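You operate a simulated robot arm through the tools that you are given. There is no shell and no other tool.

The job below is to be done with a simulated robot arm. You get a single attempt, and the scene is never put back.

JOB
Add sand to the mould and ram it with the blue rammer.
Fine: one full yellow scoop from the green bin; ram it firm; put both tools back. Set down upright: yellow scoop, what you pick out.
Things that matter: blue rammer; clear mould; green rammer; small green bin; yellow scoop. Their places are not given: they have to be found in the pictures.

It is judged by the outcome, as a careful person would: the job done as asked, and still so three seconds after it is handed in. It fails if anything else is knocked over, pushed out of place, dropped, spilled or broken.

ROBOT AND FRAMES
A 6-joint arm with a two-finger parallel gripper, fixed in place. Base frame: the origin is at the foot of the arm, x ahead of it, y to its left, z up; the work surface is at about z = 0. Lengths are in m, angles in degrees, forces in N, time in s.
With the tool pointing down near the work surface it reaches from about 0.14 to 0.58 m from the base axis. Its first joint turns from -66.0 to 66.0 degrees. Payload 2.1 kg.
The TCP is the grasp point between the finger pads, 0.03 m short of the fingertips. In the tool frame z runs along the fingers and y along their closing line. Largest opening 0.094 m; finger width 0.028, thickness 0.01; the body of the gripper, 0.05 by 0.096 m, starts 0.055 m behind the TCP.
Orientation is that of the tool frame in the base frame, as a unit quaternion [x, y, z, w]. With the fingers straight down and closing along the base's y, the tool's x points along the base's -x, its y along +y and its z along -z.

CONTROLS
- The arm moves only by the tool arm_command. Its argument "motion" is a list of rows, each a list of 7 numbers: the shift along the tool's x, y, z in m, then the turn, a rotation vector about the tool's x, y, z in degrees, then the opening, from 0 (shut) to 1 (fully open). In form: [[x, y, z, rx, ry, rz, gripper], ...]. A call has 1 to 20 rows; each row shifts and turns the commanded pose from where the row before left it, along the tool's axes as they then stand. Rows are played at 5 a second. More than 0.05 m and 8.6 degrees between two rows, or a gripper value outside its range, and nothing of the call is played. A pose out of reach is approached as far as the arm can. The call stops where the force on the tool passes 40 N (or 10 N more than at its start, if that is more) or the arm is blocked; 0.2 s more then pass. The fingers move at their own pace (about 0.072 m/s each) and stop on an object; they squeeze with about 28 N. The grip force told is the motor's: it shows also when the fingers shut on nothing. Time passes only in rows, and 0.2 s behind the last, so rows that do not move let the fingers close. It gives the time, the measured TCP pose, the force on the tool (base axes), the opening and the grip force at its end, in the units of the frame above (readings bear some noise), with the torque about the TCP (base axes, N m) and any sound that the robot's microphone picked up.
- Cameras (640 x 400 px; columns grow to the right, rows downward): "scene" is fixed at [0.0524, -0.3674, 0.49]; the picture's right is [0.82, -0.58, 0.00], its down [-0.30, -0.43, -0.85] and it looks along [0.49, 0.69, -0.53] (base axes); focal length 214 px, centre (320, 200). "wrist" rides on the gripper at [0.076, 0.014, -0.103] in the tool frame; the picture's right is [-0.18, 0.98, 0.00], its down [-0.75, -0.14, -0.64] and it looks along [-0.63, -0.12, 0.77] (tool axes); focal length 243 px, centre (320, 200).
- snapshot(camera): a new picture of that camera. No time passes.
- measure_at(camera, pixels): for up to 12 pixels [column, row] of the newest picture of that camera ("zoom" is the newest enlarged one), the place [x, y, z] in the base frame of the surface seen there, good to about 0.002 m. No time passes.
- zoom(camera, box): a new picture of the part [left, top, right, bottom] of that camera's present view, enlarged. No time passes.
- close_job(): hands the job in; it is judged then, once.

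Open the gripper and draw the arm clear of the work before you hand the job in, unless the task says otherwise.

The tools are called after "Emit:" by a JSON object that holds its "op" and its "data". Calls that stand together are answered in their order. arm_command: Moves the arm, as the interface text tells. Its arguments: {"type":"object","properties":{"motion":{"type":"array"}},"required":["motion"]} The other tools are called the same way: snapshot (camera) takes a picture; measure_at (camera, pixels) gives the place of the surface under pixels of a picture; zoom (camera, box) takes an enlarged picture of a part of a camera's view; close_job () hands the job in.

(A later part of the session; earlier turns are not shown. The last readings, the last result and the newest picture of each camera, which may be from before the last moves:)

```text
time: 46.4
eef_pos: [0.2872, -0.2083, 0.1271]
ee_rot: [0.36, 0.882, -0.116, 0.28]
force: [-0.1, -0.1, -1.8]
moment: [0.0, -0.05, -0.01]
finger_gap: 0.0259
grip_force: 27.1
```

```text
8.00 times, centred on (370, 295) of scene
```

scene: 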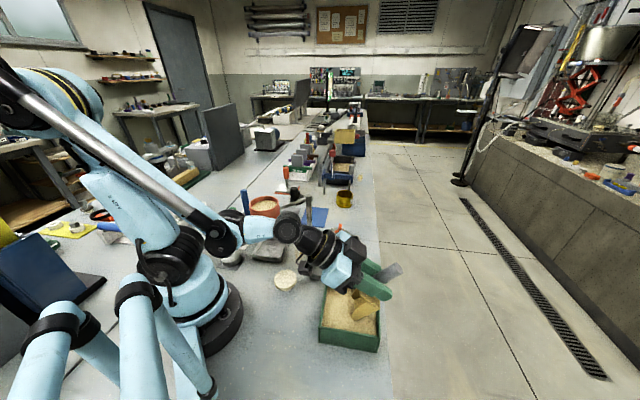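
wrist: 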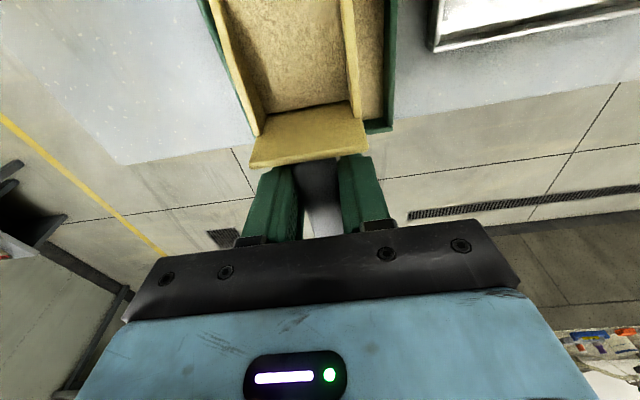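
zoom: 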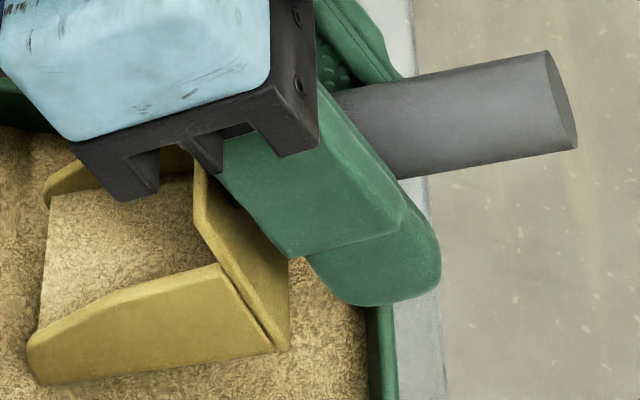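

The bin level has dropped by about 1.5 mm, matching the sand taken. I back up and make a longer stroke at 38°→25° with the nose kept ~1.5 mm under the surface.

Emit:
{"op": "arm_command", "data": {"motion": [[-0.0087, 0, -0.0122, 0, 0, 0, 0], [-0.0277, 0, 0.0197, 0, 0, 0, 0], [0, 0, 0, 0, -8, 0, 0], [0.0028, 0, 0.0029, 0, 0, 0, 0], [0.0027, 0, 0.0029, 0, 0, 0, 0], [0, 0, 0, 0, 0, 0, 0]]}}

```text
time: 47.8
eef_pos: [0.3113, -0.2347, 0.1331]
ee_rot: [0.351, 0.859, -0.143, 0.344]
force: [3.4, -2.3, 8.4]
moment: [0.19, 0.25, -0.01]
finger_gap: 0.0257
grip_force: 28.0
```

Light contact (8 N) at the nose. Now the forward stroke with gradual flattening.

Emit:
{"op": "arm_command", "data": {"motion": [[0.0046, 0, -0.0016, 0, 1.625, 0, 0], [0.0046, 0, -0.0015, 0, 1.625, 0, 0], [0.0047, 0, -0.0014, 0, 1.625, 0, 0], [0.0047, 0, -0.0012, 0, 1.625, 0, 0], [0.0047, 0, -0.0011, 0, 1.625, 0, 0], [0.0048, 0, -0.001, 0, 1.625, 0, 0], [0.0048, 0, -0.0009, 0, 1.625, 0, 0], [0.0048, 0, -0.0007, 0, 1.625, 0, 0], [0, 0, 0, 0, 0, 0, 0]]}}

Emit:
{"op": "zoom", "data": {"camera": "wrist", "box": [190, 0, 410, 170]}}

Emit:
{"op": "measure_at", "data": {"camera": "zoom", "pixels": [[330, 230], [330, 150], [300, 80], [300, 20], [260, 200], [400, 180], [235, 100], [390, 60], [440, 150], [445, 250]]}}

Emit:
{"op": "zoom", "data": {"camera": "scene", "box": [310, 240, 410, 340]}}

```text
time: 49.8
eef_pos: [0.2857, -0.2088, 0.117]
ee_rot: [0.365, 0.893, -0.101, 0.243]
force: [0.7, 0.2, -2.6]
moment: [-0.03, -0.01, -0.02]
finger_gap: 0.0258
grip_force: 27.5
```

```text
2.35 times, centred on (300, 85) of wrist
```

zoom: 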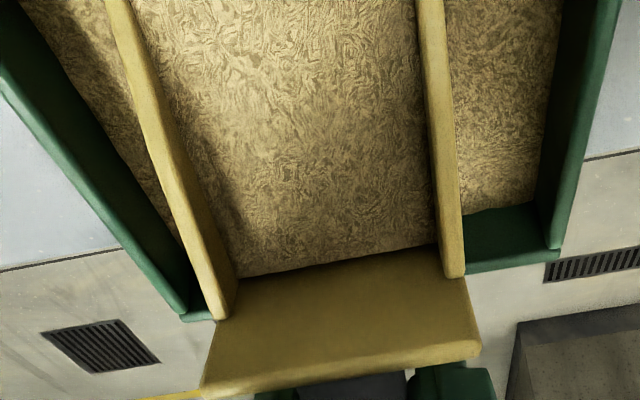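

```text
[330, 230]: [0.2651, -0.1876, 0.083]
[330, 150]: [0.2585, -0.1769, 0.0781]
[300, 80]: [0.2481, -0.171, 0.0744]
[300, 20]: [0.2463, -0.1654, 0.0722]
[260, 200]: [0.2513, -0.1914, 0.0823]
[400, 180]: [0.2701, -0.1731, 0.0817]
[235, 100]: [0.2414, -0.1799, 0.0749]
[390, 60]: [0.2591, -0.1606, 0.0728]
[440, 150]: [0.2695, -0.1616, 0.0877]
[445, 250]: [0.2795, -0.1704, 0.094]
```

```text
4.00 times, centred on (360, 290) of scene
```

zoom: 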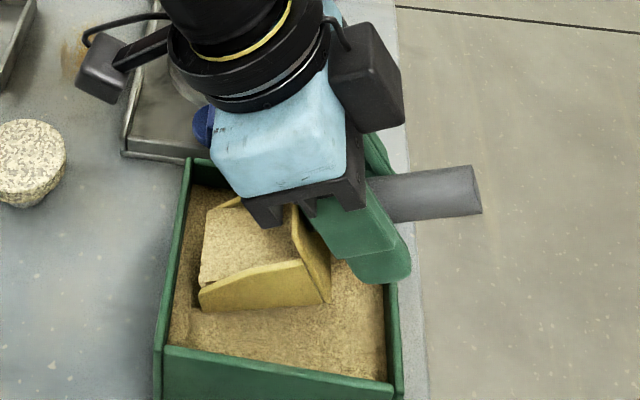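

The level rose to about 18 mm above the floor, so it wasn't full before. I make another stroke, slightly flatter and deeper, and watch for the level to stop rising.

Emit:
{"op": "arm_command", "data": {"motion": [[-0.0102, 0, -0.0172, 0, 0, 0, 0], [-0.0299, 0, 0.0176, 0, 0, 0, 0], [0, 0, 0, 0, -8, 0, 0], [0.0028, 0, 0.0035, 0, 0, 0, 0], [0.0028, 0, 0.0035, 0, 0, 0, 0], [0.0042, 0, -0.0001, 0, 1.875, 0, 0], [0.0042, 0, 0.0001, 0, 1.875, 0, 0], [0.0042, 0, 0.0002, 0, 1.875, 0, 0], [0.0042, 0, 0.0004, 0, 1.875, 0, 0], [0.0042, 0, 0.0005, 0, 1.875, 0, 0], [0.0042, 0, 0.0007, 0, 1.875, 0, 0], [0.0042, 0, 0.0008, 0, 1.875, 0, 0], [0.0041, 0, 0.0009, 0, 1.875, 0, 0], [0, 0, 0, 0, 0, 0, 0]]}}

Emit:
{"op": "zoom", "data": {"camera": "wrist", "box": [190, 0, 410, 170]}}

Emit:
{"op": "measure_at", "data": {"camera": "zoom", "pixels": [[330, 230], [330, 150], [300, 80], [300, 20], [260, 200], [400, 180], [235, 100], [390, 60], [440, 150], [445, 250]]}}

Emit:
{"op": "zoom", "data": {"camera": "scene", "box": [310, 240, 410, 340]}}

```text
time: 52.8
eef_pos: [0.2916, -0.2155, 0.1074]
ee_rot: [0.37, 0.906, -0.079, 0.187]
force: [-0.1, 0.1, -1.9]
moment: [-0.04, -0.03, 0.02]
finger_gap: 0.0257
grip_force: 28.2
```

```text
2.35 times, centred on (300, 85) of wrist
```

zoom: 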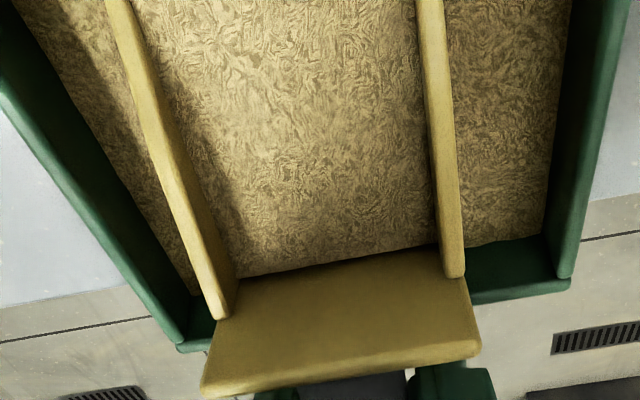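

```text
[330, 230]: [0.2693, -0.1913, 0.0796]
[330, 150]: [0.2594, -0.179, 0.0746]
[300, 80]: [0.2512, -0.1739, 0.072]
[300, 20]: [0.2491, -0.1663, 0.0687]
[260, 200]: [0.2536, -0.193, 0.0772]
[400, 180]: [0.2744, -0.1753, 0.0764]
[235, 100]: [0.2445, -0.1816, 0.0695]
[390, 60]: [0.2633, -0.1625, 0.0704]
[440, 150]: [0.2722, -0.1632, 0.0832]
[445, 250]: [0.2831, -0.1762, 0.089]
```

```text
4.00 times, centred on (360, 290) of scene
```

zoom: 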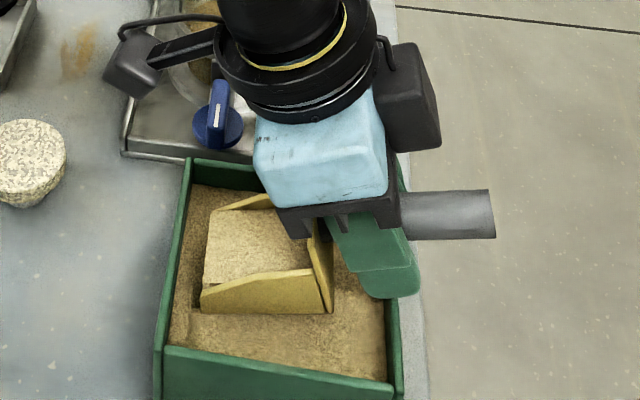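

The level seems to have settled (back line row ≈262 in both last passes, ≈20 mm deep). One more stroke will confirm that it has reached its maximum.

Emit:
{"op": "arm_command", "data": {"motion": [[-0.01, 0, -0.0229, 0, 0, 0, 0], [-0.0236, 0, 0.0104, 0, 0, 0, 0], [0, 0, 0, 0, -7.4, 0, 0], [0, 0, 0, 0, -7.4, 0, 0], [0.0017, 0, 0.0021, 0, 0, 0, 0], [0.0017, 0, 0.0021, 0, 0, 0, 0], [0.0042, 0, -0.0001, 0, 1.875, 0, 0], [0.0042, 0, 0.0001, 0, 1.875, 0, 0], [0.0042, 0, 0.0002, 0, 1.875, 0, 0], [0.0042, 0, 0.0004, 0, 1.875, 0, 0], [0.0042, 0, 0.0005, 0, 1.875, 0, 0], [0.0042, 0, 0.0007, 0, 1.875, 0, 0], [0.0042, 0, 0.0008, 0, 1.875, 0, 0], [0.0041, 0, 0.0009, 0, 1.875, 0, 0], [0, 0, 0, 0, 0, 0, 0]]}}

Emit:
{"op": "zoom", "data": {"camera": "wrist", "box": [190, 0, 410, 170]}}

Emit:
{"op": "measure_at", "data": {"camera": "zoom", "pixels": [[330, 230], [330, 150], [300, 80], [300, 20], [260, 200], [400, 180], [235, 100], [390, 60], [440, 150], [445, 250]]}}

Emit:
{"op": "zoom", "data": {"camera": "scene", "box": [310, 240, 410, 340]}}

```text
time: 56.0
eef_pos: [0.2912, -0.2141, 0.1067]
ee_rot: [0.371, 0.907, -0.079, 0.185]
force: [-0.1, 0.3, -2.0]
moment: [-0.04, -0.02, 0.0]
finger_gap: 0.0257
grip_force: 28.1
```

```text
2.35 times, centred on (300, 85) of wrist
```

zoom: 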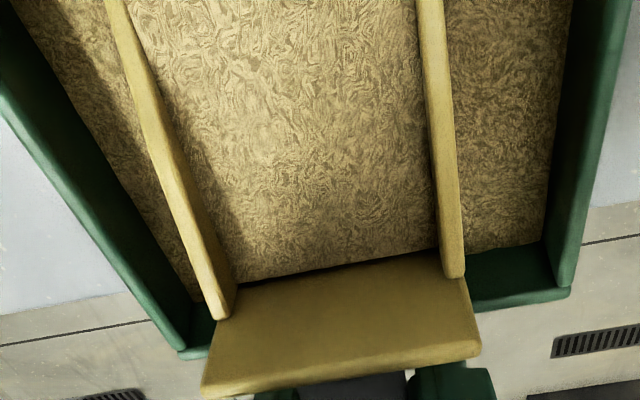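

```text
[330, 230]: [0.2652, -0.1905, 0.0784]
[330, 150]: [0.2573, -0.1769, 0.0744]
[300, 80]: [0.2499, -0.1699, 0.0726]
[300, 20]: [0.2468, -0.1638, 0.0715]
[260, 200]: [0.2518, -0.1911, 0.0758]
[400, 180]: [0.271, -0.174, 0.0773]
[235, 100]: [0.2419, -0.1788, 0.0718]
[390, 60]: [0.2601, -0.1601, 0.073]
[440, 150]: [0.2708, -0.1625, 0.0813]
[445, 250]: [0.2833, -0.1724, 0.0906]
```

```text
4.00 times, centred on (360, 290) of scene
```

zoom: 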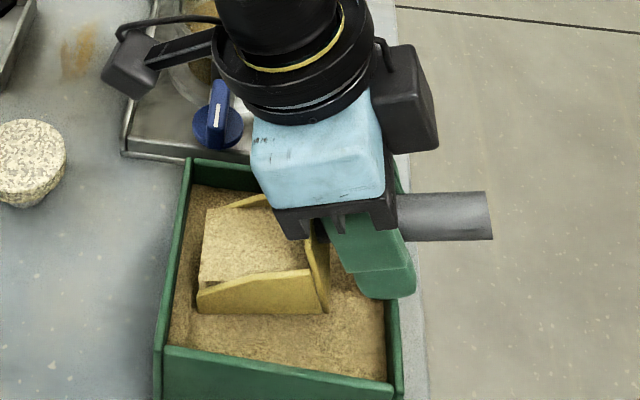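

The level rose another ~1.5 mm (row ≈267), probably because steeper tilts shed sand. I make a flatter stroke (22°→10°) so that less is shed, keeping the fingers above the bin wall.

Emit:
{"op": "arm_command", "data": {"motion": [[-0.008, 0, -0.0183, 0, 0, 0, 0], [-0.0215, 0, 0.0093, 0, 0, 0, 0], [0, 0, 0, 0, -3.8, 0, 0], [0.0032, 0, 0.0063, 0, 0, 0, 0], [0.0032, 0, 0.0063, 0, 0, 0, 0], [0.0037, 0, 0.0008, 0, 2, 0, 0], [0.0036, 0, 0.001, 0, 2, 0, 0], [0.0037, 0, 0.0011, 0, 2, 0, 0], [0.0036, 0, 0.0011, 0, 2, 0, 0], [0.0035, 0, 0.0013, 0, 2, 0, 0], [0.0035, 0, 0.0014, 0, 2, 0, 0], [0, 0, 0, 0, 0, 0, 0]]}}

Emit:
{"op": "zoom", "data": {"camera": "wrist", "box": [190, 0, 410, 170]}}

Emit:
{"op": "measure_at", "data": {"camera": "zoom", "pixels": [[330, 230], [330, 150], [300, 80], [300, 20], [260, 200], [400, 180], [235, 100], [390, 60], [440, 150], [445, 250]]}}

Emit:
{"op": "zoom", "data": {"camera": "scene", "box": [310, 240, 410, 340]}}

```text
time: 58.6
eef_pos: [0.2957, -0.2181, 0.098]
ee_rot: [0.376, 0.918, -0.052, 0.12]
force: [0.4, -0.1, -3.1]
moment: [-0.02, -0.06, 0.0]
finger_gap: 0.0254
grip_force: 28.1
```

```text
2.35 times, centred on (300, 85) of wrist
```

zoom: 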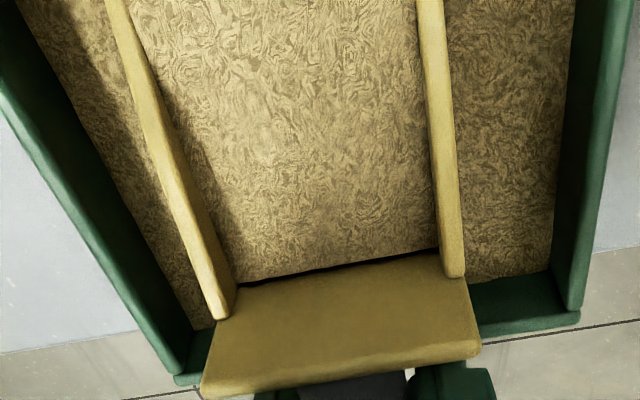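

```text
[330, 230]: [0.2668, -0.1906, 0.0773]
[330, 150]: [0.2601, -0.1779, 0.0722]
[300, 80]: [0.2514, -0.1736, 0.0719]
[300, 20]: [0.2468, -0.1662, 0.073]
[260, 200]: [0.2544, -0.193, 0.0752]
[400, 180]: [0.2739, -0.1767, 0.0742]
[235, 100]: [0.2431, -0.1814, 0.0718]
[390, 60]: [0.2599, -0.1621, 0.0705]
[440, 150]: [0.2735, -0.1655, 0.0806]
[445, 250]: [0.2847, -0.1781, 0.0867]
```

```text
4.00 times, centred on (360, 290) of scene
```

zoom: 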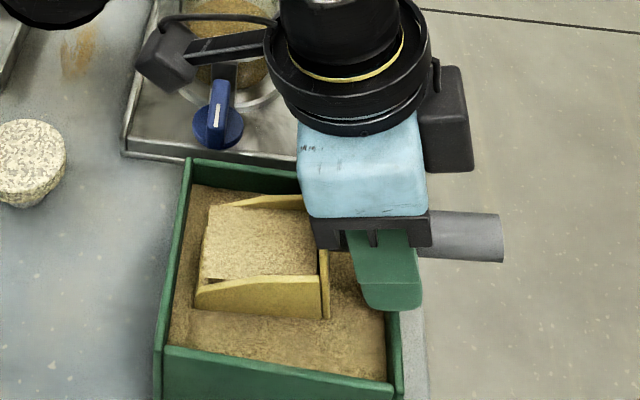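

The level is unchanged this time (row ≈267, ~21 mm deep), so the scoop is at its maximum: full. I lift a little, level the scoop (very slightly nose-up) and rise gently.

Emit:
{"op": "arm_command", "data": {"motion": [[-0.0025, 0, -0.0097, 0, 2, 0, 0], [-0.0022, 0, -0.0098, 0, 2, 0, 0], [-0.0019, 0, -0.0098, 0, 2, 0, 0], [-0.0015, 0, -0.0099, 0, 2, 0, 0], [-0.0011, 0, -0.0099, 0, 2, 0, 0], [-0.0008, 0, -0.01, 0, 1.5, 0, 0], [0, 0, -0.015, 0, 0, 0, 0], [0, 0, -0.02, 0, 0, 0, 0], [0, 0, -0.02, 0, 0, 0, 0], [0, 0, -0.015, 0, 0, 0, 0], [0, 0, 0, 0, 0, 0, 0]]}}

Emit:
{"op": "snapshot", "data": {"camera": "wrist"}}

Emit:
{"op": "snapshot", "data": {"camera": "scene"}}

Emit:
{"op": "zoom", "data": {"camera": "scene", "box": [300, 190, 420, 350]}}

```text
time: 61.0
eef_pos: [0.2919, -0.2141, 0.2285]
ee_rot: [0.378, 0.925, -0.014, 0.027]
force: [-0.6, -0.1, -2.9]
moment: [-0.05, -0.08, -0.01]
finger_gap: 0.0255
grip_force: 28.4
```

```text
taken
```

wrist: 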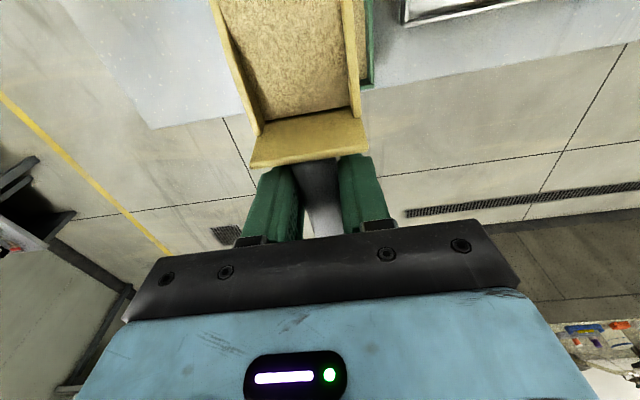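

```text
taken
```

scene: 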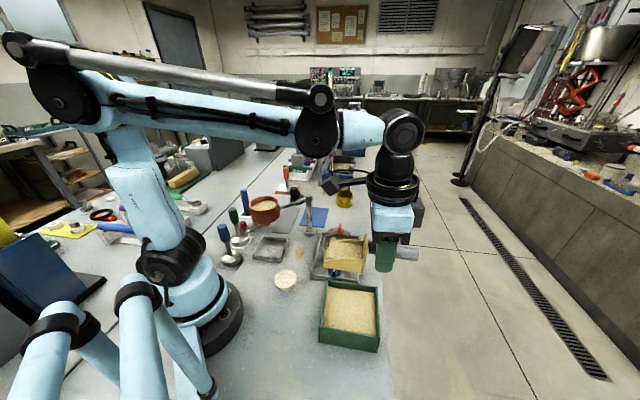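

```text
2.50 times, centred on (360, 270) of scene
```

zoom: 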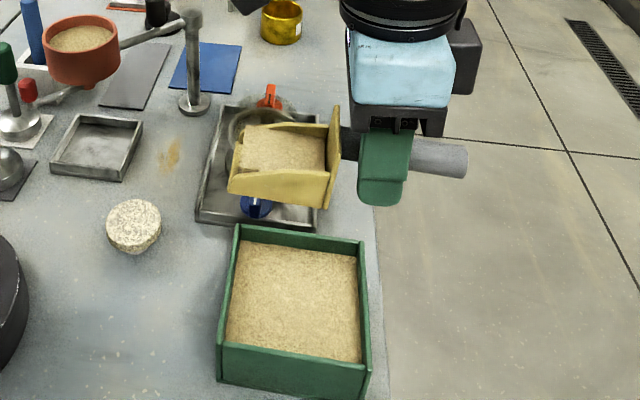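

The scoop is full and level. I carry it gently, level, towards the mould: sideways along tool y to bring the nose line over the mould centre (≈0.357,-0.020), at nose height well above the rim.

Emit:
{"op": "arm_command", "data": {"motion": [[-0.0008, 0.012, 0, 0, 0, 0, 0], [-0.0013, 0.02, 0, 0, 0, 0, 0], [-0.0016, 0.0245, 0, 0, 0, 0, 0], [-0.0016, 0.0245, 0, 0, 0, 0, 0], [-0.0016, 0.0245, 0, 0, 0, 0, 0], [-0.0016, 0.0245, 0, 0, 0, 0, 0], [-0.0016, 0.0245, 0, 0, 0, 0, 0], [-0.0011, 0.018, 0, 0, 0, 0, 0], [-0.0007, 0.0107, 0, 0, 0, 0, 0], [0, 0, 0, 0, 0, 0, 0]]}}

Emit:
{"op": "snapshot", "data": {"camera": "wrist"}}

Emit:
{"op": "zoom", "data": {"camera": "scene", "box": [290, 180, 410, 290]}}

```text
time: 63.2
eef_pos: [0.43, -0.092, 0.2286]
ee_rot: [0.378, 0.925, -0.014, 0.027]
force: [0.0, -0.4, -3.0]
moment: [-0.07, -0.07, -0.01]
finger_gap: 0.0252
grip_force: 27.9
```

```text
taken
```

wrist: 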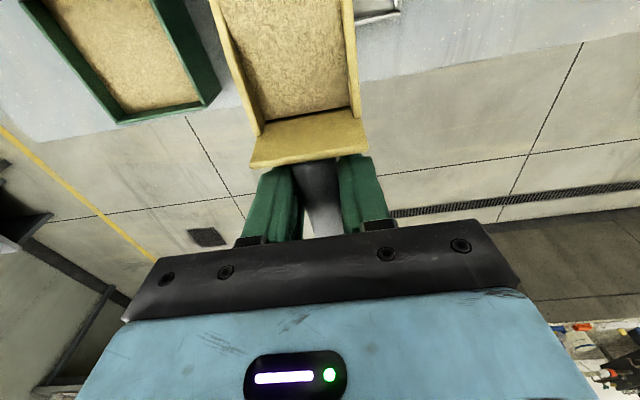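

```text
3.64 times, centred on (350, 235) of scene
```

zoom: 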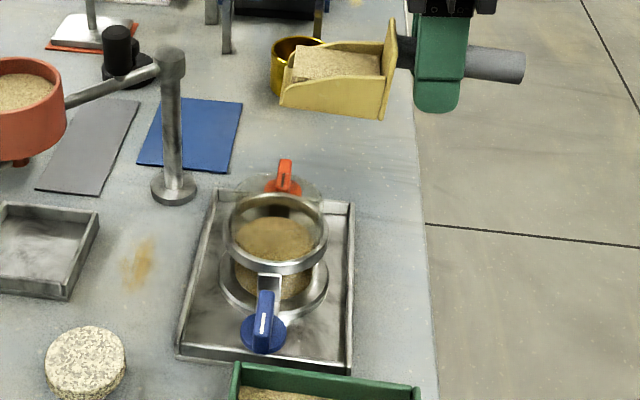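

The scoop is over the mould area (higher up), still level and full. I zoom on the mould now that it is unobstructed, to fix its rim height and centre.

Emit:
{"op": "zoom", "data": {"camera": "scene", "box": [318, 220, 358, 265]}}

Emit:
{"op": "measure_at", "data": {"camera": "zoom", "pixels": [[210, 120], [440, 120], [320, 60], [320, 190], [320, 30], [250, 60], [400, 60], [320, 120], [215, 90], [430, 90], [300, 50], [350, 240]]}}

```text
8.89 times, centred on (338, 242) of scene
```

zoom: 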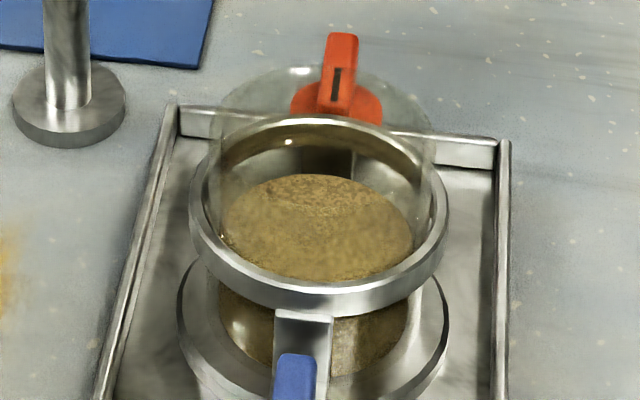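

```text
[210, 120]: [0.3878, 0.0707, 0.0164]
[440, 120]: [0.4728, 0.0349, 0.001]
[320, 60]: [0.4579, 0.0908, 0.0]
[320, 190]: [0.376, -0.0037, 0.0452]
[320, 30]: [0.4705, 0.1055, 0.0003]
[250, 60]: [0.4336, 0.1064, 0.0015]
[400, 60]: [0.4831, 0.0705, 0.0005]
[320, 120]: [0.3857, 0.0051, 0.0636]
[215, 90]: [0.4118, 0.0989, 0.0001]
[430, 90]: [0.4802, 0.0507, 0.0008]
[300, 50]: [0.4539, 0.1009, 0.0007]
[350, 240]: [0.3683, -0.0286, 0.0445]
```

The clear rim is at about z≈0.087 and the mould centre about (0.358,-0.0205). I yaw the scoop 15° more about its nose (to keep the camera housing away from the hopper's knob) and lower the nose to ~13 mm above the rim.

Emit:
{"op": "arm_command", "data": {"motion": [[0.0011, 0.009, 0, 0, 0, -5, 0], [0.0003, 0.0091, 0, 0, 0, -5, 0], [-0.0005, 0.009, 0, 0, 0, -5, 0], [0, 0, 0, 0, 0, 0, 0], [0, 0, 0.015, 0, 0, 0, 0], [0, 0, 0.02, 0, 0, 0, 0], [0, 0, 0.02, 0, 0, 0, 0], [0, 0, 0.02, 0, 0, 0, 0], [0, 0, 0.0116, 0, 0, 0, 0], [0, 0, 0.005, 0, 0, 0, 0], [0, 0, 0, 0, 0, 0, 0]]}}

Emit:
{"op": "snapshot", "data": {"camera": "scene"}}

Emit:
{"op": "zoom", "data": {"camera": "scene", "box": [300, 190, 400, 280]}}

Emit:
{"op": "snapshot", "data": {"camera": "wrist"}}

```text
time: 65.6
eef_pos: [0.4482, -0.0747, 0.1359]
ee_rot: [0.254, 0.967, -0.018, 0.027]
force: [-1.0, 0.2, -1.4]
moment: [-0.05, -0.09, 0.01]
finger_gap: 0.0257
grip_force: 28.1
```

```text
taken
```

scene: 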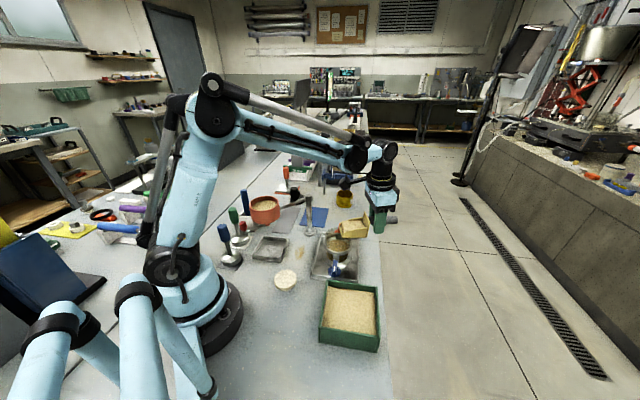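

```text
4.44 times, centred on (350, 235) of scene
```

zoom: 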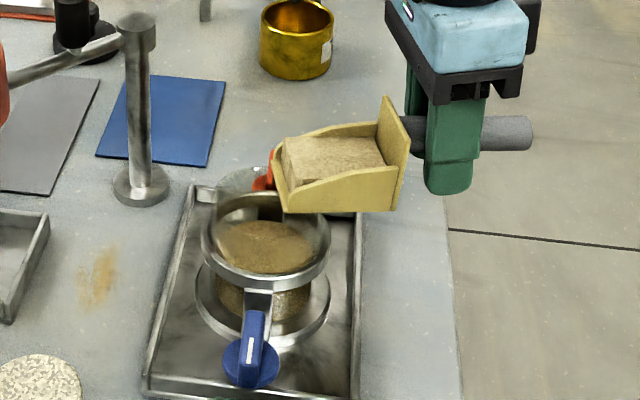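

```text
taken
```

wrist: 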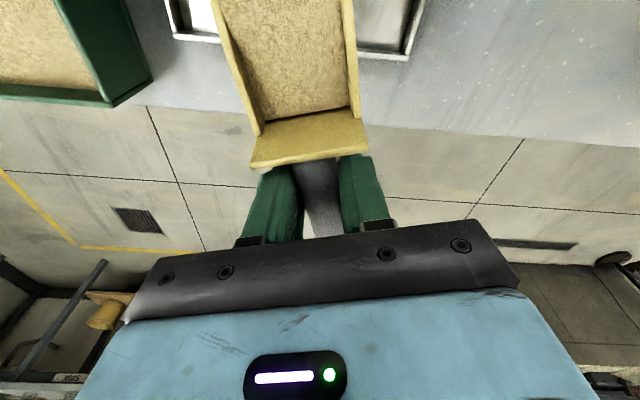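

The scoop's nose is near the mould's upper rim in the picture. I measure the nose corners (zoom (284,208), (275,150)) for exact alignment over the centre.

Emit:
{"op": "measure_at", "data": {"camera": "zoom", "pixels": [[286, 209], [280, 190], [276, 165], [275, 150], [290, 140], [393, 208], [330, 150], [300, 165], [295, 190], [385, 110], [405, 150], [300, 210]]}}

```text
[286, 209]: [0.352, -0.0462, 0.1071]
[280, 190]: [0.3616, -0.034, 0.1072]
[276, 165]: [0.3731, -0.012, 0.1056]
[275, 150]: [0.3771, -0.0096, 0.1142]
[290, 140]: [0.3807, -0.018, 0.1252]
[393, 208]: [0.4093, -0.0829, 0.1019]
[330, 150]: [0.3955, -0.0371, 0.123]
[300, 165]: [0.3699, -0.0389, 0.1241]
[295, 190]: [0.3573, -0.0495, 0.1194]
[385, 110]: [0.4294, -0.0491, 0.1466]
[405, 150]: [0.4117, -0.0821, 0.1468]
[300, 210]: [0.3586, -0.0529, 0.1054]
```

The nose centre is about 6 mm behind the mould centre and ~17 mm above the rim. I start pivoting nose-down about the nose tip (to ~37°), shifting it 3 mm forward and 1.5 mm sideways as I go.

Emit:
{"op": "arm_command", "data": {"motion": [[0.0057, 0.0015, -0.014, 0, -8, 0, 0], [0.0057, 0, -0.0143, 0, -8, 0, 0], [0.0056, 0, -0.0142, 0, -8, 0, 0], [0.0047, 0, -0.014, 0, -8, 0, 0]]}}

Emit:
{"op": "zoom", "data": {"camera": "scene", "box": [290, 170, 400, 280]}}

Emit:
{"op": "snapshot", "data": {"camera": "wrist"}}

```text
time: 66.6
eef_pos: [0.4201, -0.0554, 0.1833]
ee_rot: [0.239, 0.922, -0.087, 0.292]
force: [0.1, -1.4, -1.5]
moment: [-0.04, -0.05, 0.0]
finger_gap: 0.0258
grip_force: 28.2
```

```text
3.64 times, centred on (345, 225) of scene
```

zoom: 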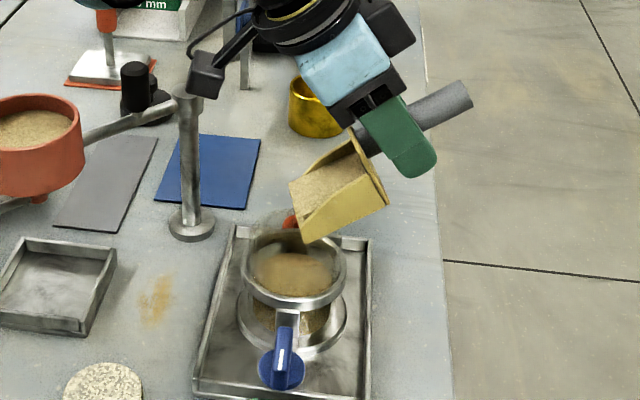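

```text
taken
```

wrist: 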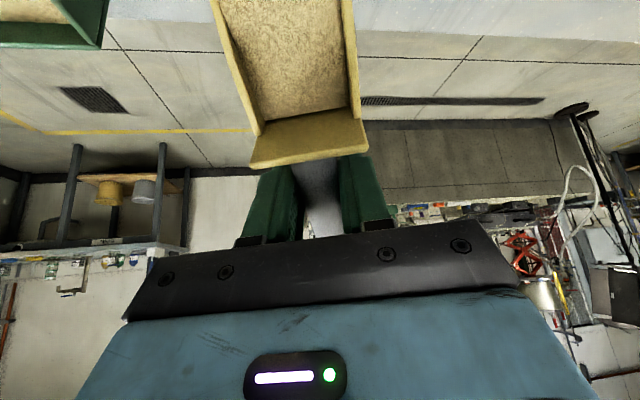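

Camera housing (zoom (205,75)) stays clear of the post in depth. I check the nose position and the housing's distance from the post/knob.

Emit:
{"op": "measure_at", "data": {"camera": "zoom", "pixels": [[308, 239], [302, 225], [295, 200], [291, 186], [205, 75], [197, 90], [220, 90], [190, 105], [135, 85], [330, 190], [345, 160], [300, 215]]}}

```text
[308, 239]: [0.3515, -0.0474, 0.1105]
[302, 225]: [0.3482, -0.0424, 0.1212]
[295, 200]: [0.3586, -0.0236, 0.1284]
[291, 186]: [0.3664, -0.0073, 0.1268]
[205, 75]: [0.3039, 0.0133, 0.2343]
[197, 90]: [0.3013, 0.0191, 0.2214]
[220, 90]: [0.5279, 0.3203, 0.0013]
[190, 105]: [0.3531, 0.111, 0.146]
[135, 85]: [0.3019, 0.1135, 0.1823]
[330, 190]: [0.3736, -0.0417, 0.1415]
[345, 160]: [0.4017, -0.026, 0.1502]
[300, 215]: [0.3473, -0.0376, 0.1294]
```

The nose is still centred laterally, ~5–7 mm short of centre; I continue pivoting in 4° steps with 3 mm more forward shift, up to ~53°.

Emit:
{"op": "arm_command", "data": {"motion": [[0.0029, 0, -0.0076, 0, -4, 0, 0], [0.0029, 0, -0.0076, 0, -4, 0, 0], [0.0028, 0, -0.0077, 0, -4, 0, 0], [0.0021, 0, -0.007, 0, -4, 0, 0], [0.0021, 0, -0.007, 0, -4, 0, 0], [0.0021, 0, -0.007, 0, -4, 0, 0]]}}

Emit:
{"op": "zoom", "data": {"camera": "scene", "box": [290, 170, 400, 280]}}

Emit:
{"op": "snapshot", "data": {"camera": "wrist"}}

```text
time: 68.0
eef_pos: [0.383, -0.0347, 0.2052]
ee_rot: [0.216, 0.841, -0.134, 0.477]
force: [-0.6, -0.2, -0.6]
moment: [0.04, -0.01, -0.01]
finger_gap: 0.0258
grip_force: 27.7
```

```text
3.64 times, centred on (345, 225) of scene
```

zoom: 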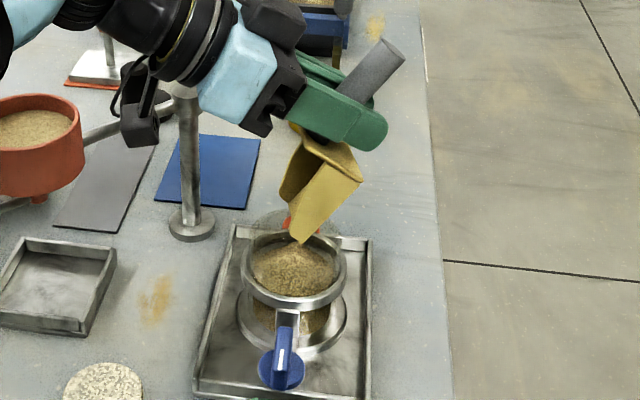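

```text
taken
```

wrist: 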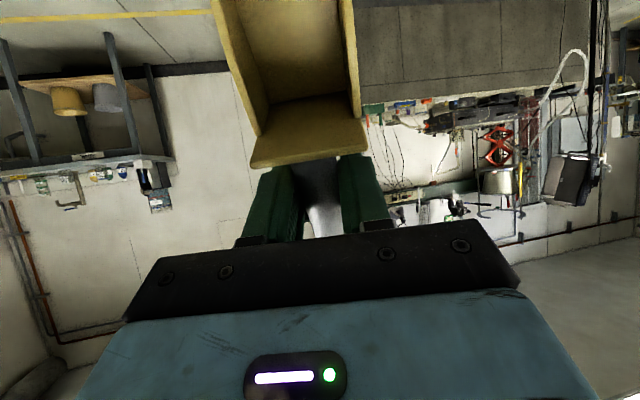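

The sand has poured into the mould (scoop looks empty, level in the mould higher and heaped). I zoom to check for residue and spills.

Emit:
{"op": "zoom", "data": {"camera": "wrist", "box": [190, 0, 410, 170]}}

Emit:
{"op": "zoom", "data": {"camera": "scene", "box": [315, 215, 365, 265]}}

Emit:
{"op": "measure_at", "data": {"camera": "zoom", "pixels": [[240, 170], [300, 180], [320, 210], [200, 180], [360, 200], [270, 220], [400, 180], [240, 230], [140, 150], [450, 200], [300, 250], [330, 160]]}}

```text
2.35 times, centred on (300, 85) of wrist
```

zoom: 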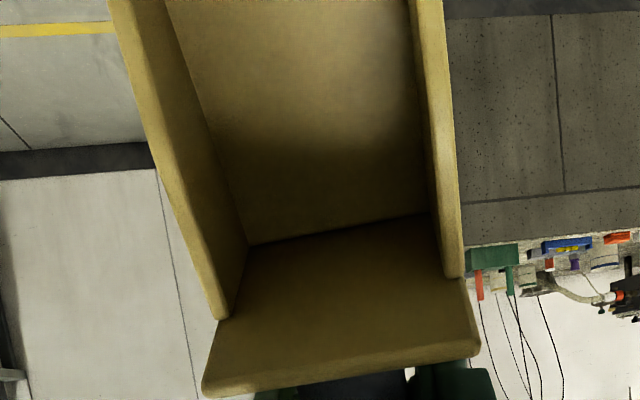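

```text
8.00 times, centred on (340, 240) of scene
```

zoom: 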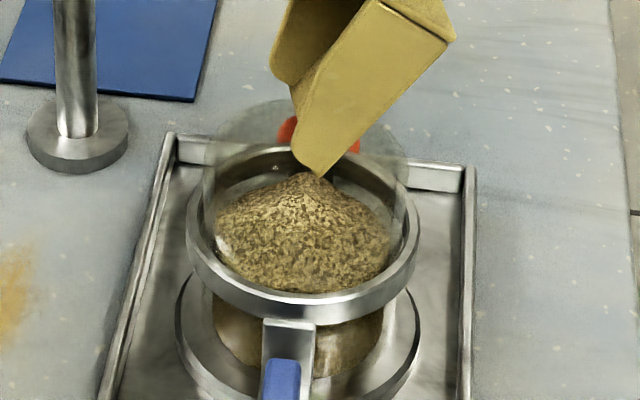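

```text
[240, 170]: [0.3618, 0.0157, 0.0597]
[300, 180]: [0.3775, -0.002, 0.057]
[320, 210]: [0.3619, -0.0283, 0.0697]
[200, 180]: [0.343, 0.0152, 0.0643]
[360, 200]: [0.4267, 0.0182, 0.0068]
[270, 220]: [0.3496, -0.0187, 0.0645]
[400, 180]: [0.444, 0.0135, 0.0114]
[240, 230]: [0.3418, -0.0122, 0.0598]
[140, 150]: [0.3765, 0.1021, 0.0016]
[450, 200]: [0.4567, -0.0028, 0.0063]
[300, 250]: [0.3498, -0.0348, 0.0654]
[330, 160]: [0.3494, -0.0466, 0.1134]
```

The scoop is empty, the sand is in a neat heap (peak z≈0.07) inside the mould and nothing is on the tray. I measure the scoop floor's pitch relative to the tool before taking it back.

Emit:
{"op": "zoom", "data": {"camera": "wrist", "box": [190, 0, 410, 170]}}

Emit:
{"op": "measure_at", "data": {"camera": "zoom", "pixels": [[330, 215], [320, 150], [310, 100], [300, 50], [295, 10], [260, 200], [400, 190], [230, 100], [390, 80], [290, 220], [380, 200], [210, 30]]}}

```text
2.35 times, centred on (300, 85) of wrist
```

zoom: 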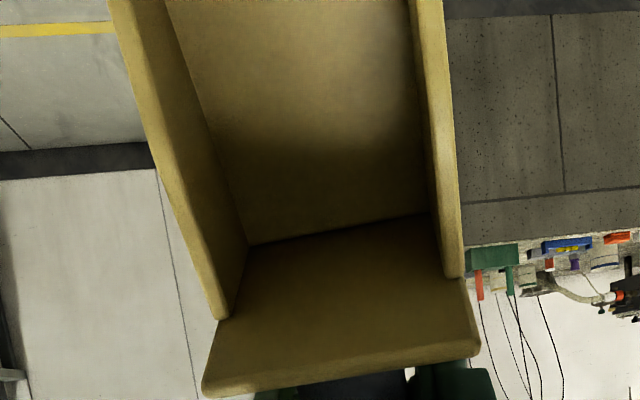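

```text
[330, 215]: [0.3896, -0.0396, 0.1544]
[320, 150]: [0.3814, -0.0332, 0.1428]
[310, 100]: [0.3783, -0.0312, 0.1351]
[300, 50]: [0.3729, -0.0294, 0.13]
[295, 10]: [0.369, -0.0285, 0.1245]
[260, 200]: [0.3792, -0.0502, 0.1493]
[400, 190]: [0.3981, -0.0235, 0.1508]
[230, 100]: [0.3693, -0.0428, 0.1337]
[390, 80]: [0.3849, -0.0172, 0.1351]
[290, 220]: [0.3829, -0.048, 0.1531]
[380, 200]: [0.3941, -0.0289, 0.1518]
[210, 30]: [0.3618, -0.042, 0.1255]
```

The floor pitch is ≈52.5° at 59.5° tool tilt, so the scoop sits ≈7° nose-up relative to the tool. I raise it straight up off the mould, then bring the tool vertical.

Emit:
{"op": "arm_command", "data": {"motion": [[-0.0172, 0, -0.0102, 0, 0, 0, 0], [-0.0345, 0, -0.0203, 0, 0, 0, 0], [-0.0172, 0, -0.0102, 0, 0, 0, 0], [0, 0, 0, 0, 8.5, 0, 0], [0, 0, 0, 0, 8.5, 0, 0], [0, 0, 0, 0, 8.5, 0, 0], [0, 0, 0, 0, 8.5, 0, 0], [0, 0, 0, 0, 8.5, 0, 0], [0, 0, 0, 0, 8.5, 0, 0], [0, 0, 0, 0, 8.5, 0, 0], [0, 0, 0, 0, 0, 0, 0]]}}

Emit:
{"op": "snapshot", "data": {"camera": "scene"}}

Emit:
{"op": "zoom", "data": {"camera": "scene", "box": [300, 210, 380, 290]}}

```text
time: 70.4
eef_pos: [0.3849, -0.0333, 0.2843]
ee_rot: [0.255, 0.967, -0.01, -0.004]
force: [0.2, -0.5, -1.0]
moment: [-0.04, -0.04, 0.04]
finger_gap: 0.0257
grip_force: 28.1
```

```text
taken
```

scene: 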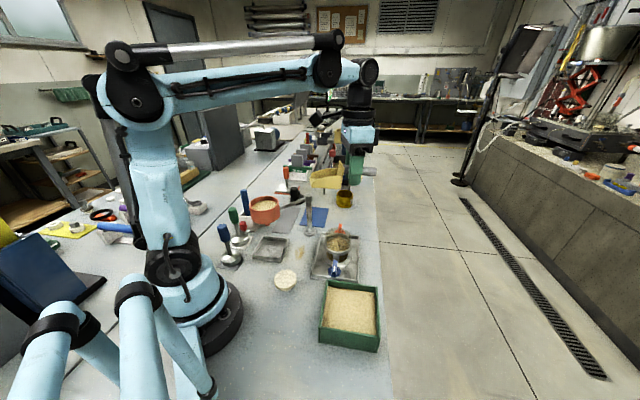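

```text
5.00 times, centred on (340, 250) of scene
```

zoom: 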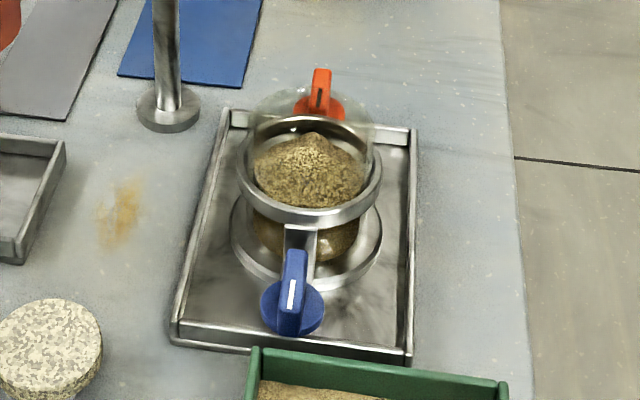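

The mould and tray are clean. I yaw the scoop back to its 45° heading at this height.

Emit:
{"op": "arm_command", "data": {"motion": [[0, 0, 0, 0, 0, 8.1, 0], [0, 0, 0, 0, 0, 8.1, 0], [0, 0, 0, 0, 0, 8.1, 0], [0, 0, 0, 0, 0, 8.1, 0], [0, 0, 0, 0, 0, 8.1, 0], [0, 0, 0, 0, 0, 8.1, 0], [0, 0, 0, 0, 0, 8.1, 0], [0, 0, 0, 0, 0, 8.1, 0], [0, 0, 0, 0, 0, 8.1, 0], [0, 0, 0, 0, 0, 8.1, 0], [0, 0, 0, 0, 0, 8.1, 0], [0, 0, 0, 0, 0, 8.1, 0], [0, 0, 0, 0, 0, 8.1, 0], [0, 0, 0, 0, 0, 0, 0]]}}

```text
time: 73.4
eef_pos: [0.3843, -0.0336, 0.2846]
ee_rot: [0.924, 0.383, -0.009, 0.005]
force: [1.1, -0.1, -1.1]
moment: [-0.04, 0.05, 0.0]
finger_gap: 0.0257
grip_force: 28.0
```

Heading is 45° again. I carry the scoop over its mat at z≈0.285 and tilt it nose-down by ~6.7° so that its floor is level.

Emit:
{"op": "arm_command", "data": {"motion": [[0.01494, -0.03299, 0, 0, 0, 0, 0], [0.01494, -0.03299, 0, 0, 0, 0, 0], [0.01494, -0.03299, 0, 0, 0, 0, 0], [0.01494, -0.03299, 0, 0, 0, 0, 0], [0.01494, -0.03299, 0, 0, 0, 0, 0], [0.01494, -0.03299, 0, 0, 0, 0, 0], [0.01494, -0.03299, 0, 0, 0, 0, 0], [0, 0, 0, 0, -6.7, 0, 0], [0, 0, 0, 0, 0, 0, 0]]}}

Emit:
{"op": "snapshot", "data": {"camera": "wrist"}}

Emit:
{"op": "zoom", "data": {"camera": "wrist", "box": [190, 0, 410, 170]}}

Emit:
{"op": "measure_at", "data": {"camera": "zoom", "pixels": [[330, 215], [320, 150], [310, 100], [300, 50], [295, 10], [260, 200], [400, 190], [230, 100], [390, 80], [290, 220], [380, 200], [210, 30]]}}

```text
time: 75.4
eef_pos: [0.2943, 0.2046, 0.282]
ee_rot: [0.921, 0.383, -0.064, 0.028]
force: [-0.8, 0.1, -1.2]
moment: [-0.04, 0.08, 0.03]
finger_gap: 0.0254
grip_force: 28.1
```

```text
taken
```

wrist: 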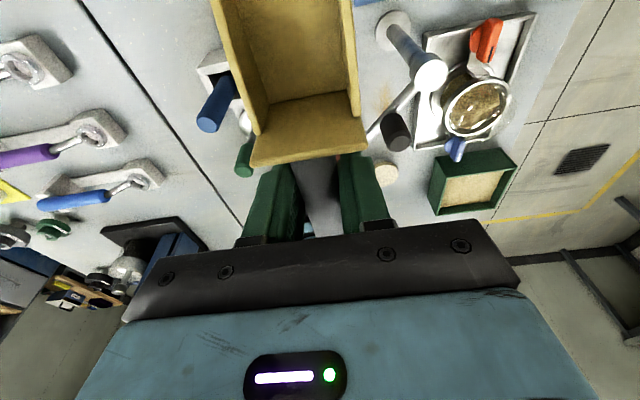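

```text
2.35 times, centred on (300, 85) of wrist
```

zoom: 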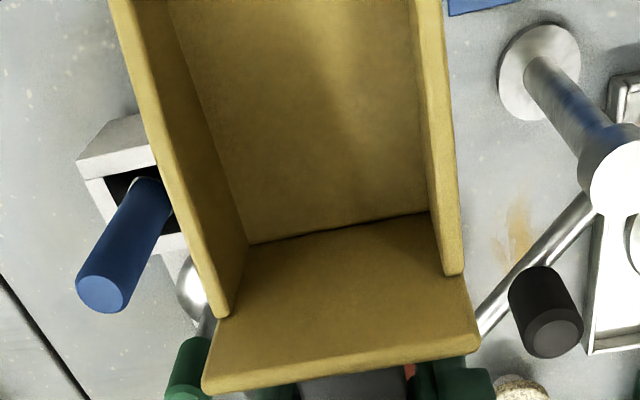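

```text
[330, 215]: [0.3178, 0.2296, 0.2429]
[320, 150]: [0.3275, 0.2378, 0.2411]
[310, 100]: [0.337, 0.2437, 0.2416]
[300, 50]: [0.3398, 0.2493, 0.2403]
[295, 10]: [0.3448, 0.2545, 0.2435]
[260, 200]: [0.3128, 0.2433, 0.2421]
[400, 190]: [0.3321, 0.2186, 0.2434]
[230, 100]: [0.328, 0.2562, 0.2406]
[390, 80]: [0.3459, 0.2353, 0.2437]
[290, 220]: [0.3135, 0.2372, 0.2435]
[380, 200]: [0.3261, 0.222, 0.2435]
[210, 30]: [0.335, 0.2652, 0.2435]
```

The floor is level (z≈0.242 all over) and the TCP is right over the pick-up spot. I descend vertically to about 8 mm above seating.

Emit:
{"op": "arm_command", "data": {"motion": [[0.0053, 0, 0.038, 0, 0, 0, 0], [0.0053, 0, 0.038, 0, 0, 0, 0], [0.0053, 0, 0.038, 0, 0, 0, 0], [0.0053, 0, 0.038, 0, 0, 0, 0], [0.0053, 0, 0.038, 0, 0, 0, 0], [0.0053, 0, 0.038, 0, 0, 0, 0], [0, 0, 0, 0, 0, 0, 0]]}}

Emit:
{"op": "snapshot", "data": {"camera": "wrist"}}

Emit:
{"op": "zoom", "data": {"camera": "wrist", "box": [190, 0, 410, 170]}}

Emit:
{"op": "zoom", "data": {"camera": "scene", "box": [240, 150, 360, 240]}}

```text
time: 77.0
eef_pos: [0.2975, 0.203, 0.0515]
ee_rot: [0.921, 0.383, -0.063, 0.029]
force: [0.3, 0.1, -1.9]
moment: [-0.06, 0.02, 0.05]
finger_gap: 0.0257
grip_force: 28.5
```

```text
taken
```

wrist: 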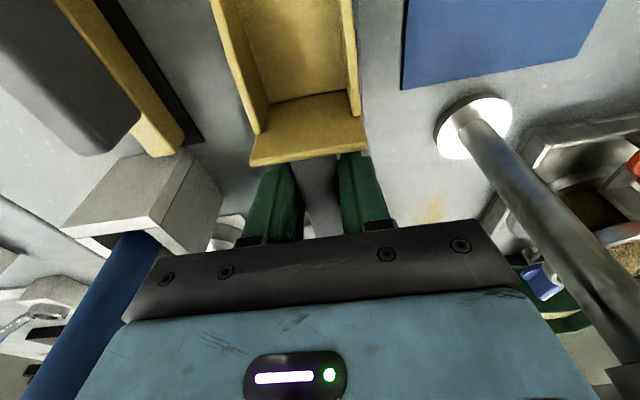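

```text
2.35 times, centred on (300, 85) of wrist
```

zoom: 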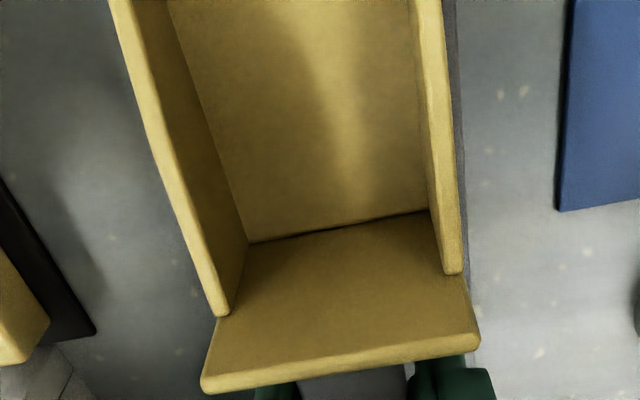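

```text
4.44 times, centred on (300, 195) of scene
```

zoom: 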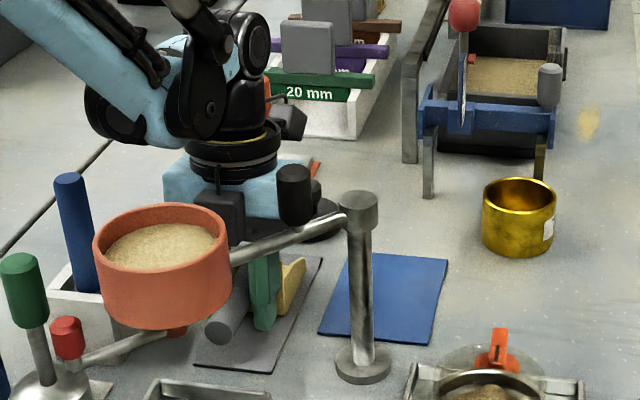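

The scoop is right above its mat, level. I lower the last millimetres gently and watch the force.

Emit:
{"op": "arm_command", "data": {"motion": [[0.0002, 0, 0.0015, 0, 0, 0, 0], [0.0002, 0, 0.0015, 0, 0, 0, 0], [0.0002, 0, 0.0015, 0, 0, 0, 0], [0.0001, 0, 0.001, 0, 0, 0, 0], [0, 0, 0, 0, 0, 0, 0]]}}

Emit:
{"op": "arm_command", "data": {"motion": [[0.0001, 0, 0.001, 0, 0, 0, 0], [0, 0, 0, 0, 0, 0, 0]]}}

```text
time: 78.2
eef_pos: [0.2962, 0.2024, 0.0465]
ee_rot: [0.921, 0.383, -0.062, 0.027]
force: [0.4, -1.8, 0.8]
moment: [0.11, -0.03, 0.02]
finger_gap: 0.0256
grip_force: 28.0
```

```text
time: 78.8
eef_pos: [0.2964, 0.2036, 0.0454]
ee_rot: [0.921, 0.382, -0.062, 0.028]
force: [-1.3, -3.1, 5.9]
moment: [0.41, -0.36, -0.09]
finger_gap: 0.0255
grip_force: 27.9
```

The base has touched down with ~6 N centred under the head. I open the gripper.

Emit:
{"op": "arm_command", "data": {"motion": [[0, 0, 0, 0, 0, 0, 0.35], [0, 0, 0, 0, 0, 0, 0.5], [0, 0, 0, 0, 0, 0, 0.65], [0, 0, 0, 0, 0, 0, 0.65]]}}

Emit:
{"op": "zoom", "data": {"camera": "wrist", "box": [190, 0, 450, 200]}}

```text
time: 79.8
eef_pos: [0.2957, 0.204, 0.0462]
ee_rot: [0.921, 0.383, -0.063, 0.028]
force: [0.7, 0.4, 0.7]
moment: [0.0, 0.01, 0.01]
finger_gap: 0.0609
grip_force: 0.0
```

```text
2.00 times, centred on (320, 100) of wrist
```

zoom: 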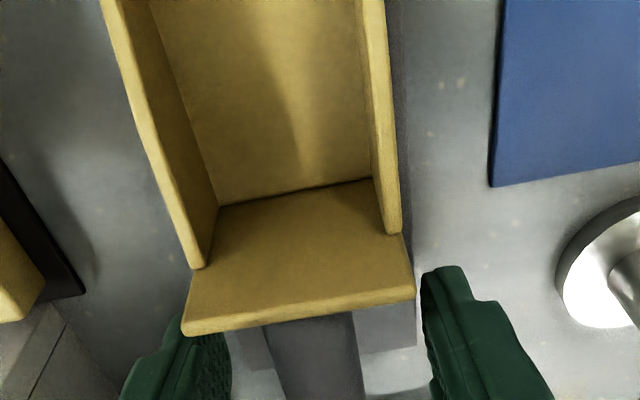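

The scoop is released and standing on its mat. I withdraw straight up.

Emit:
{"op": "arm_command", "data": {"motion": [[-0.0014, 0, -0.0099, 0, 0, 0, 0.65], [-0.0028, 0, -0.0198, 0, 0, 0, 0.65], [-0.0056, 0, -0.0396, 0, 0, 0, 0.65], [-0.0056, 0, -0.0396, 0, 0, 0, 0.65], [-0.0056, 0, -0.0396, 0, 0, 0, 0.65], [-0.0056, 0, -0.0396, 0, 0, 0, 0.65], [-0.0056, 0, -0.0396, 0, 8, 0, 0.65], [0, 0, 0, 0, 0, 0, 0.65]]}}

Emit:
{"op": "snapshot", "data": {"camera": "wrist"}}

Emit:
{"op": "zoom", "data": {"camera": "wrist", "box": [250, 0, 410, 130]}}

Emit:
{"op": "zoom", "data": {"camera": "scene", "box": [260, 170, 340, 240]}}

```text
time: 81.6
eef_pos: [0.2943, 0.2023, 0.2767]
ee_rot: [0.924, 0.383, 0.002, 0.002]
force: [-0.2, 0.0, -0.1]
moment: [-0.02, -0.04, 0.01]
finger_gap: 0.0608
grip_force: 0.0
```

```text
taken
```

wrist: 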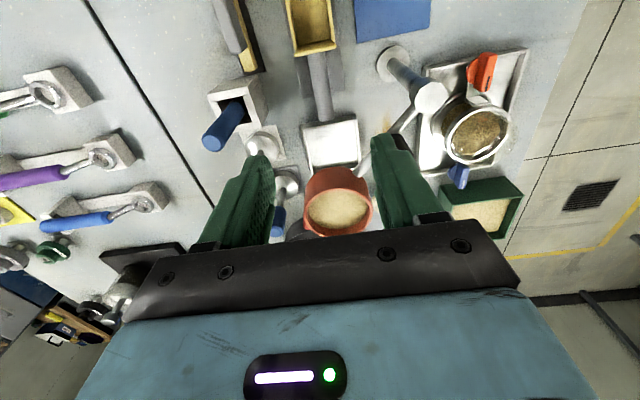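

```text
3.08 times, centred on (330, 65) of wrist
```

zoom: 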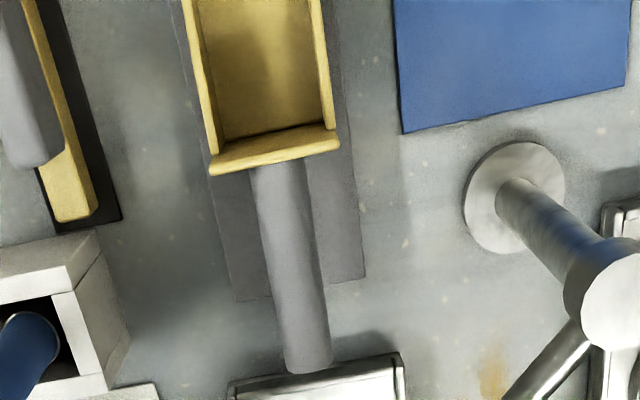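

```text
5.71 times, centred on (300, 205) of scene
```

zoom: 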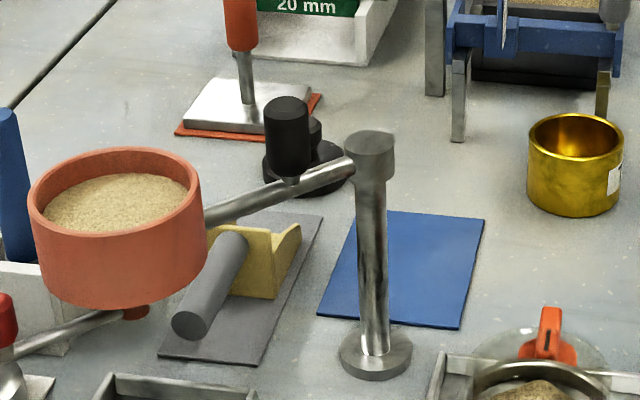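

The scoop is back on its mat as it was. I verify its heights, and measure the blue rammer again before approaching it.

Emit:
{"op": "measure_at", "data": {"camera": "wrist", "pixels": [[317, 65], [322, 95], [325, 112], [310, 30], [300, 20], [320, 25], [328, 10], [296, 35], [315, 47], [277, 222], [288, 185], [280, 210]]}}

Emit:
{"op": "zoom", "data": {"camera": "scene", "box": [205, 205, 265, 275]}}

Emit:
{"op": "measure_at", "data": {"camera": "zoom", "pixels": [[215, 105], [215, 130], [180, 145], [250, 145], [230, 200], [230, 230], [265, 290], [200, 320], [335, 310], [265, 340], [215, 115], [240, 210]]}}

```text
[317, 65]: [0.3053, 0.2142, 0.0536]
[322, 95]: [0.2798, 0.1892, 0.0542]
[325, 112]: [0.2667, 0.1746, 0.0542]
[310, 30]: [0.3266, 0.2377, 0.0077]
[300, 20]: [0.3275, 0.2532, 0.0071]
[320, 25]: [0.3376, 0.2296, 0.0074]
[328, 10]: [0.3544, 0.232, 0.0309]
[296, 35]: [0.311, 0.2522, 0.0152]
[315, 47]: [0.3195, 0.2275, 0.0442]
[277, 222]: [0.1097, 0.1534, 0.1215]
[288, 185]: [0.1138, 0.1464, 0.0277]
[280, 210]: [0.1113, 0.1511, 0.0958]
```

```text
5.71 times, centred on (235, 240) of scene
```

zoom: 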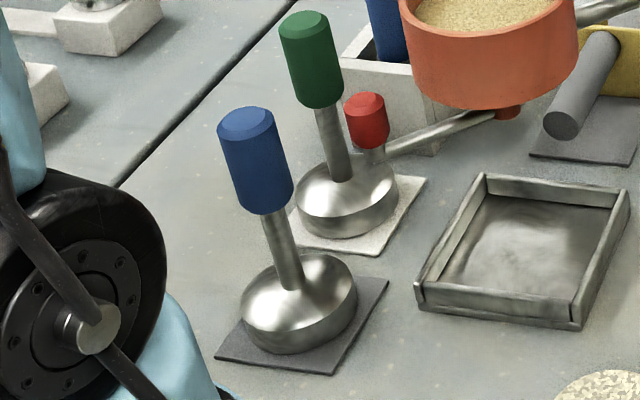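

```text
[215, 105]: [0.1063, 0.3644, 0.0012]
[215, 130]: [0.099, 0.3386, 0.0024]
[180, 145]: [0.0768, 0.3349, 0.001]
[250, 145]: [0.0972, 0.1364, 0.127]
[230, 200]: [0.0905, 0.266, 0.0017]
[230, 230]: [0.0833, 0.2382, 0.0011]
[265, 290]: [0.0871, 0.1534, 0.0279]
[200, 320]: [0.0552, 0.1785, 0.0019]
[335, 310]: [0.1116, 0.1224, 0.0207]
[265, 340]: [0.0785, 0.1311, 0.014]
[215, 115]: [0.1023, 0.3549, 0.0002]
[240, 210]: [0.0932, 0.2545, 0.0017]
```

The scoop sits flat (handle top z≈0.054). For the rammer I rotate the gripper by +102° so its closing line runs clear of the red lever and green rammer, then go above the blue rammer.

Emit:
{"op": "arm_command", "data": {"motion": [[0, 0, -0.01, 0, 0, -8.5, 0.6], [0, 0, -0.01, 0, 0, -8.5, 0.6], [0, 0, -0.01, 0, 0, -8.5, 0.6], [0, 0, 0, 0, 0, -8.5, 0.6], [0, 0, 0, 0, 0, -8.5, 0.6], [0, 0, 0, 0, 0, -8.5, 0.6], [0, 0, 0, 0, 0, -8.5, 0.6], [0, 0, 0, 0, 0, -8.5, 0.6], [0, 0, 0, 0, 0, -8.5, 0.6], [0, 0, 0, 0, 0, -8.5, 0.6], [0, 0, 0, 0, 0, -8.5, 0.6], [0, 0, 0, 0, 0, -8.5, 0.6], [0, 0, 0, 0, 0, 0, 0.6]]}}

```text
time: 84.4
eef_pos: [0.2939, 0.2035, 0.3041]
ee_rot: [0.282, 0.959, 0.001, 0.001]
force: [1.3, 0.0, 0.0]
moment: [0.0, -0.01, 0.01]
finger_gap: 0.0565
grip_force: 0.0
```

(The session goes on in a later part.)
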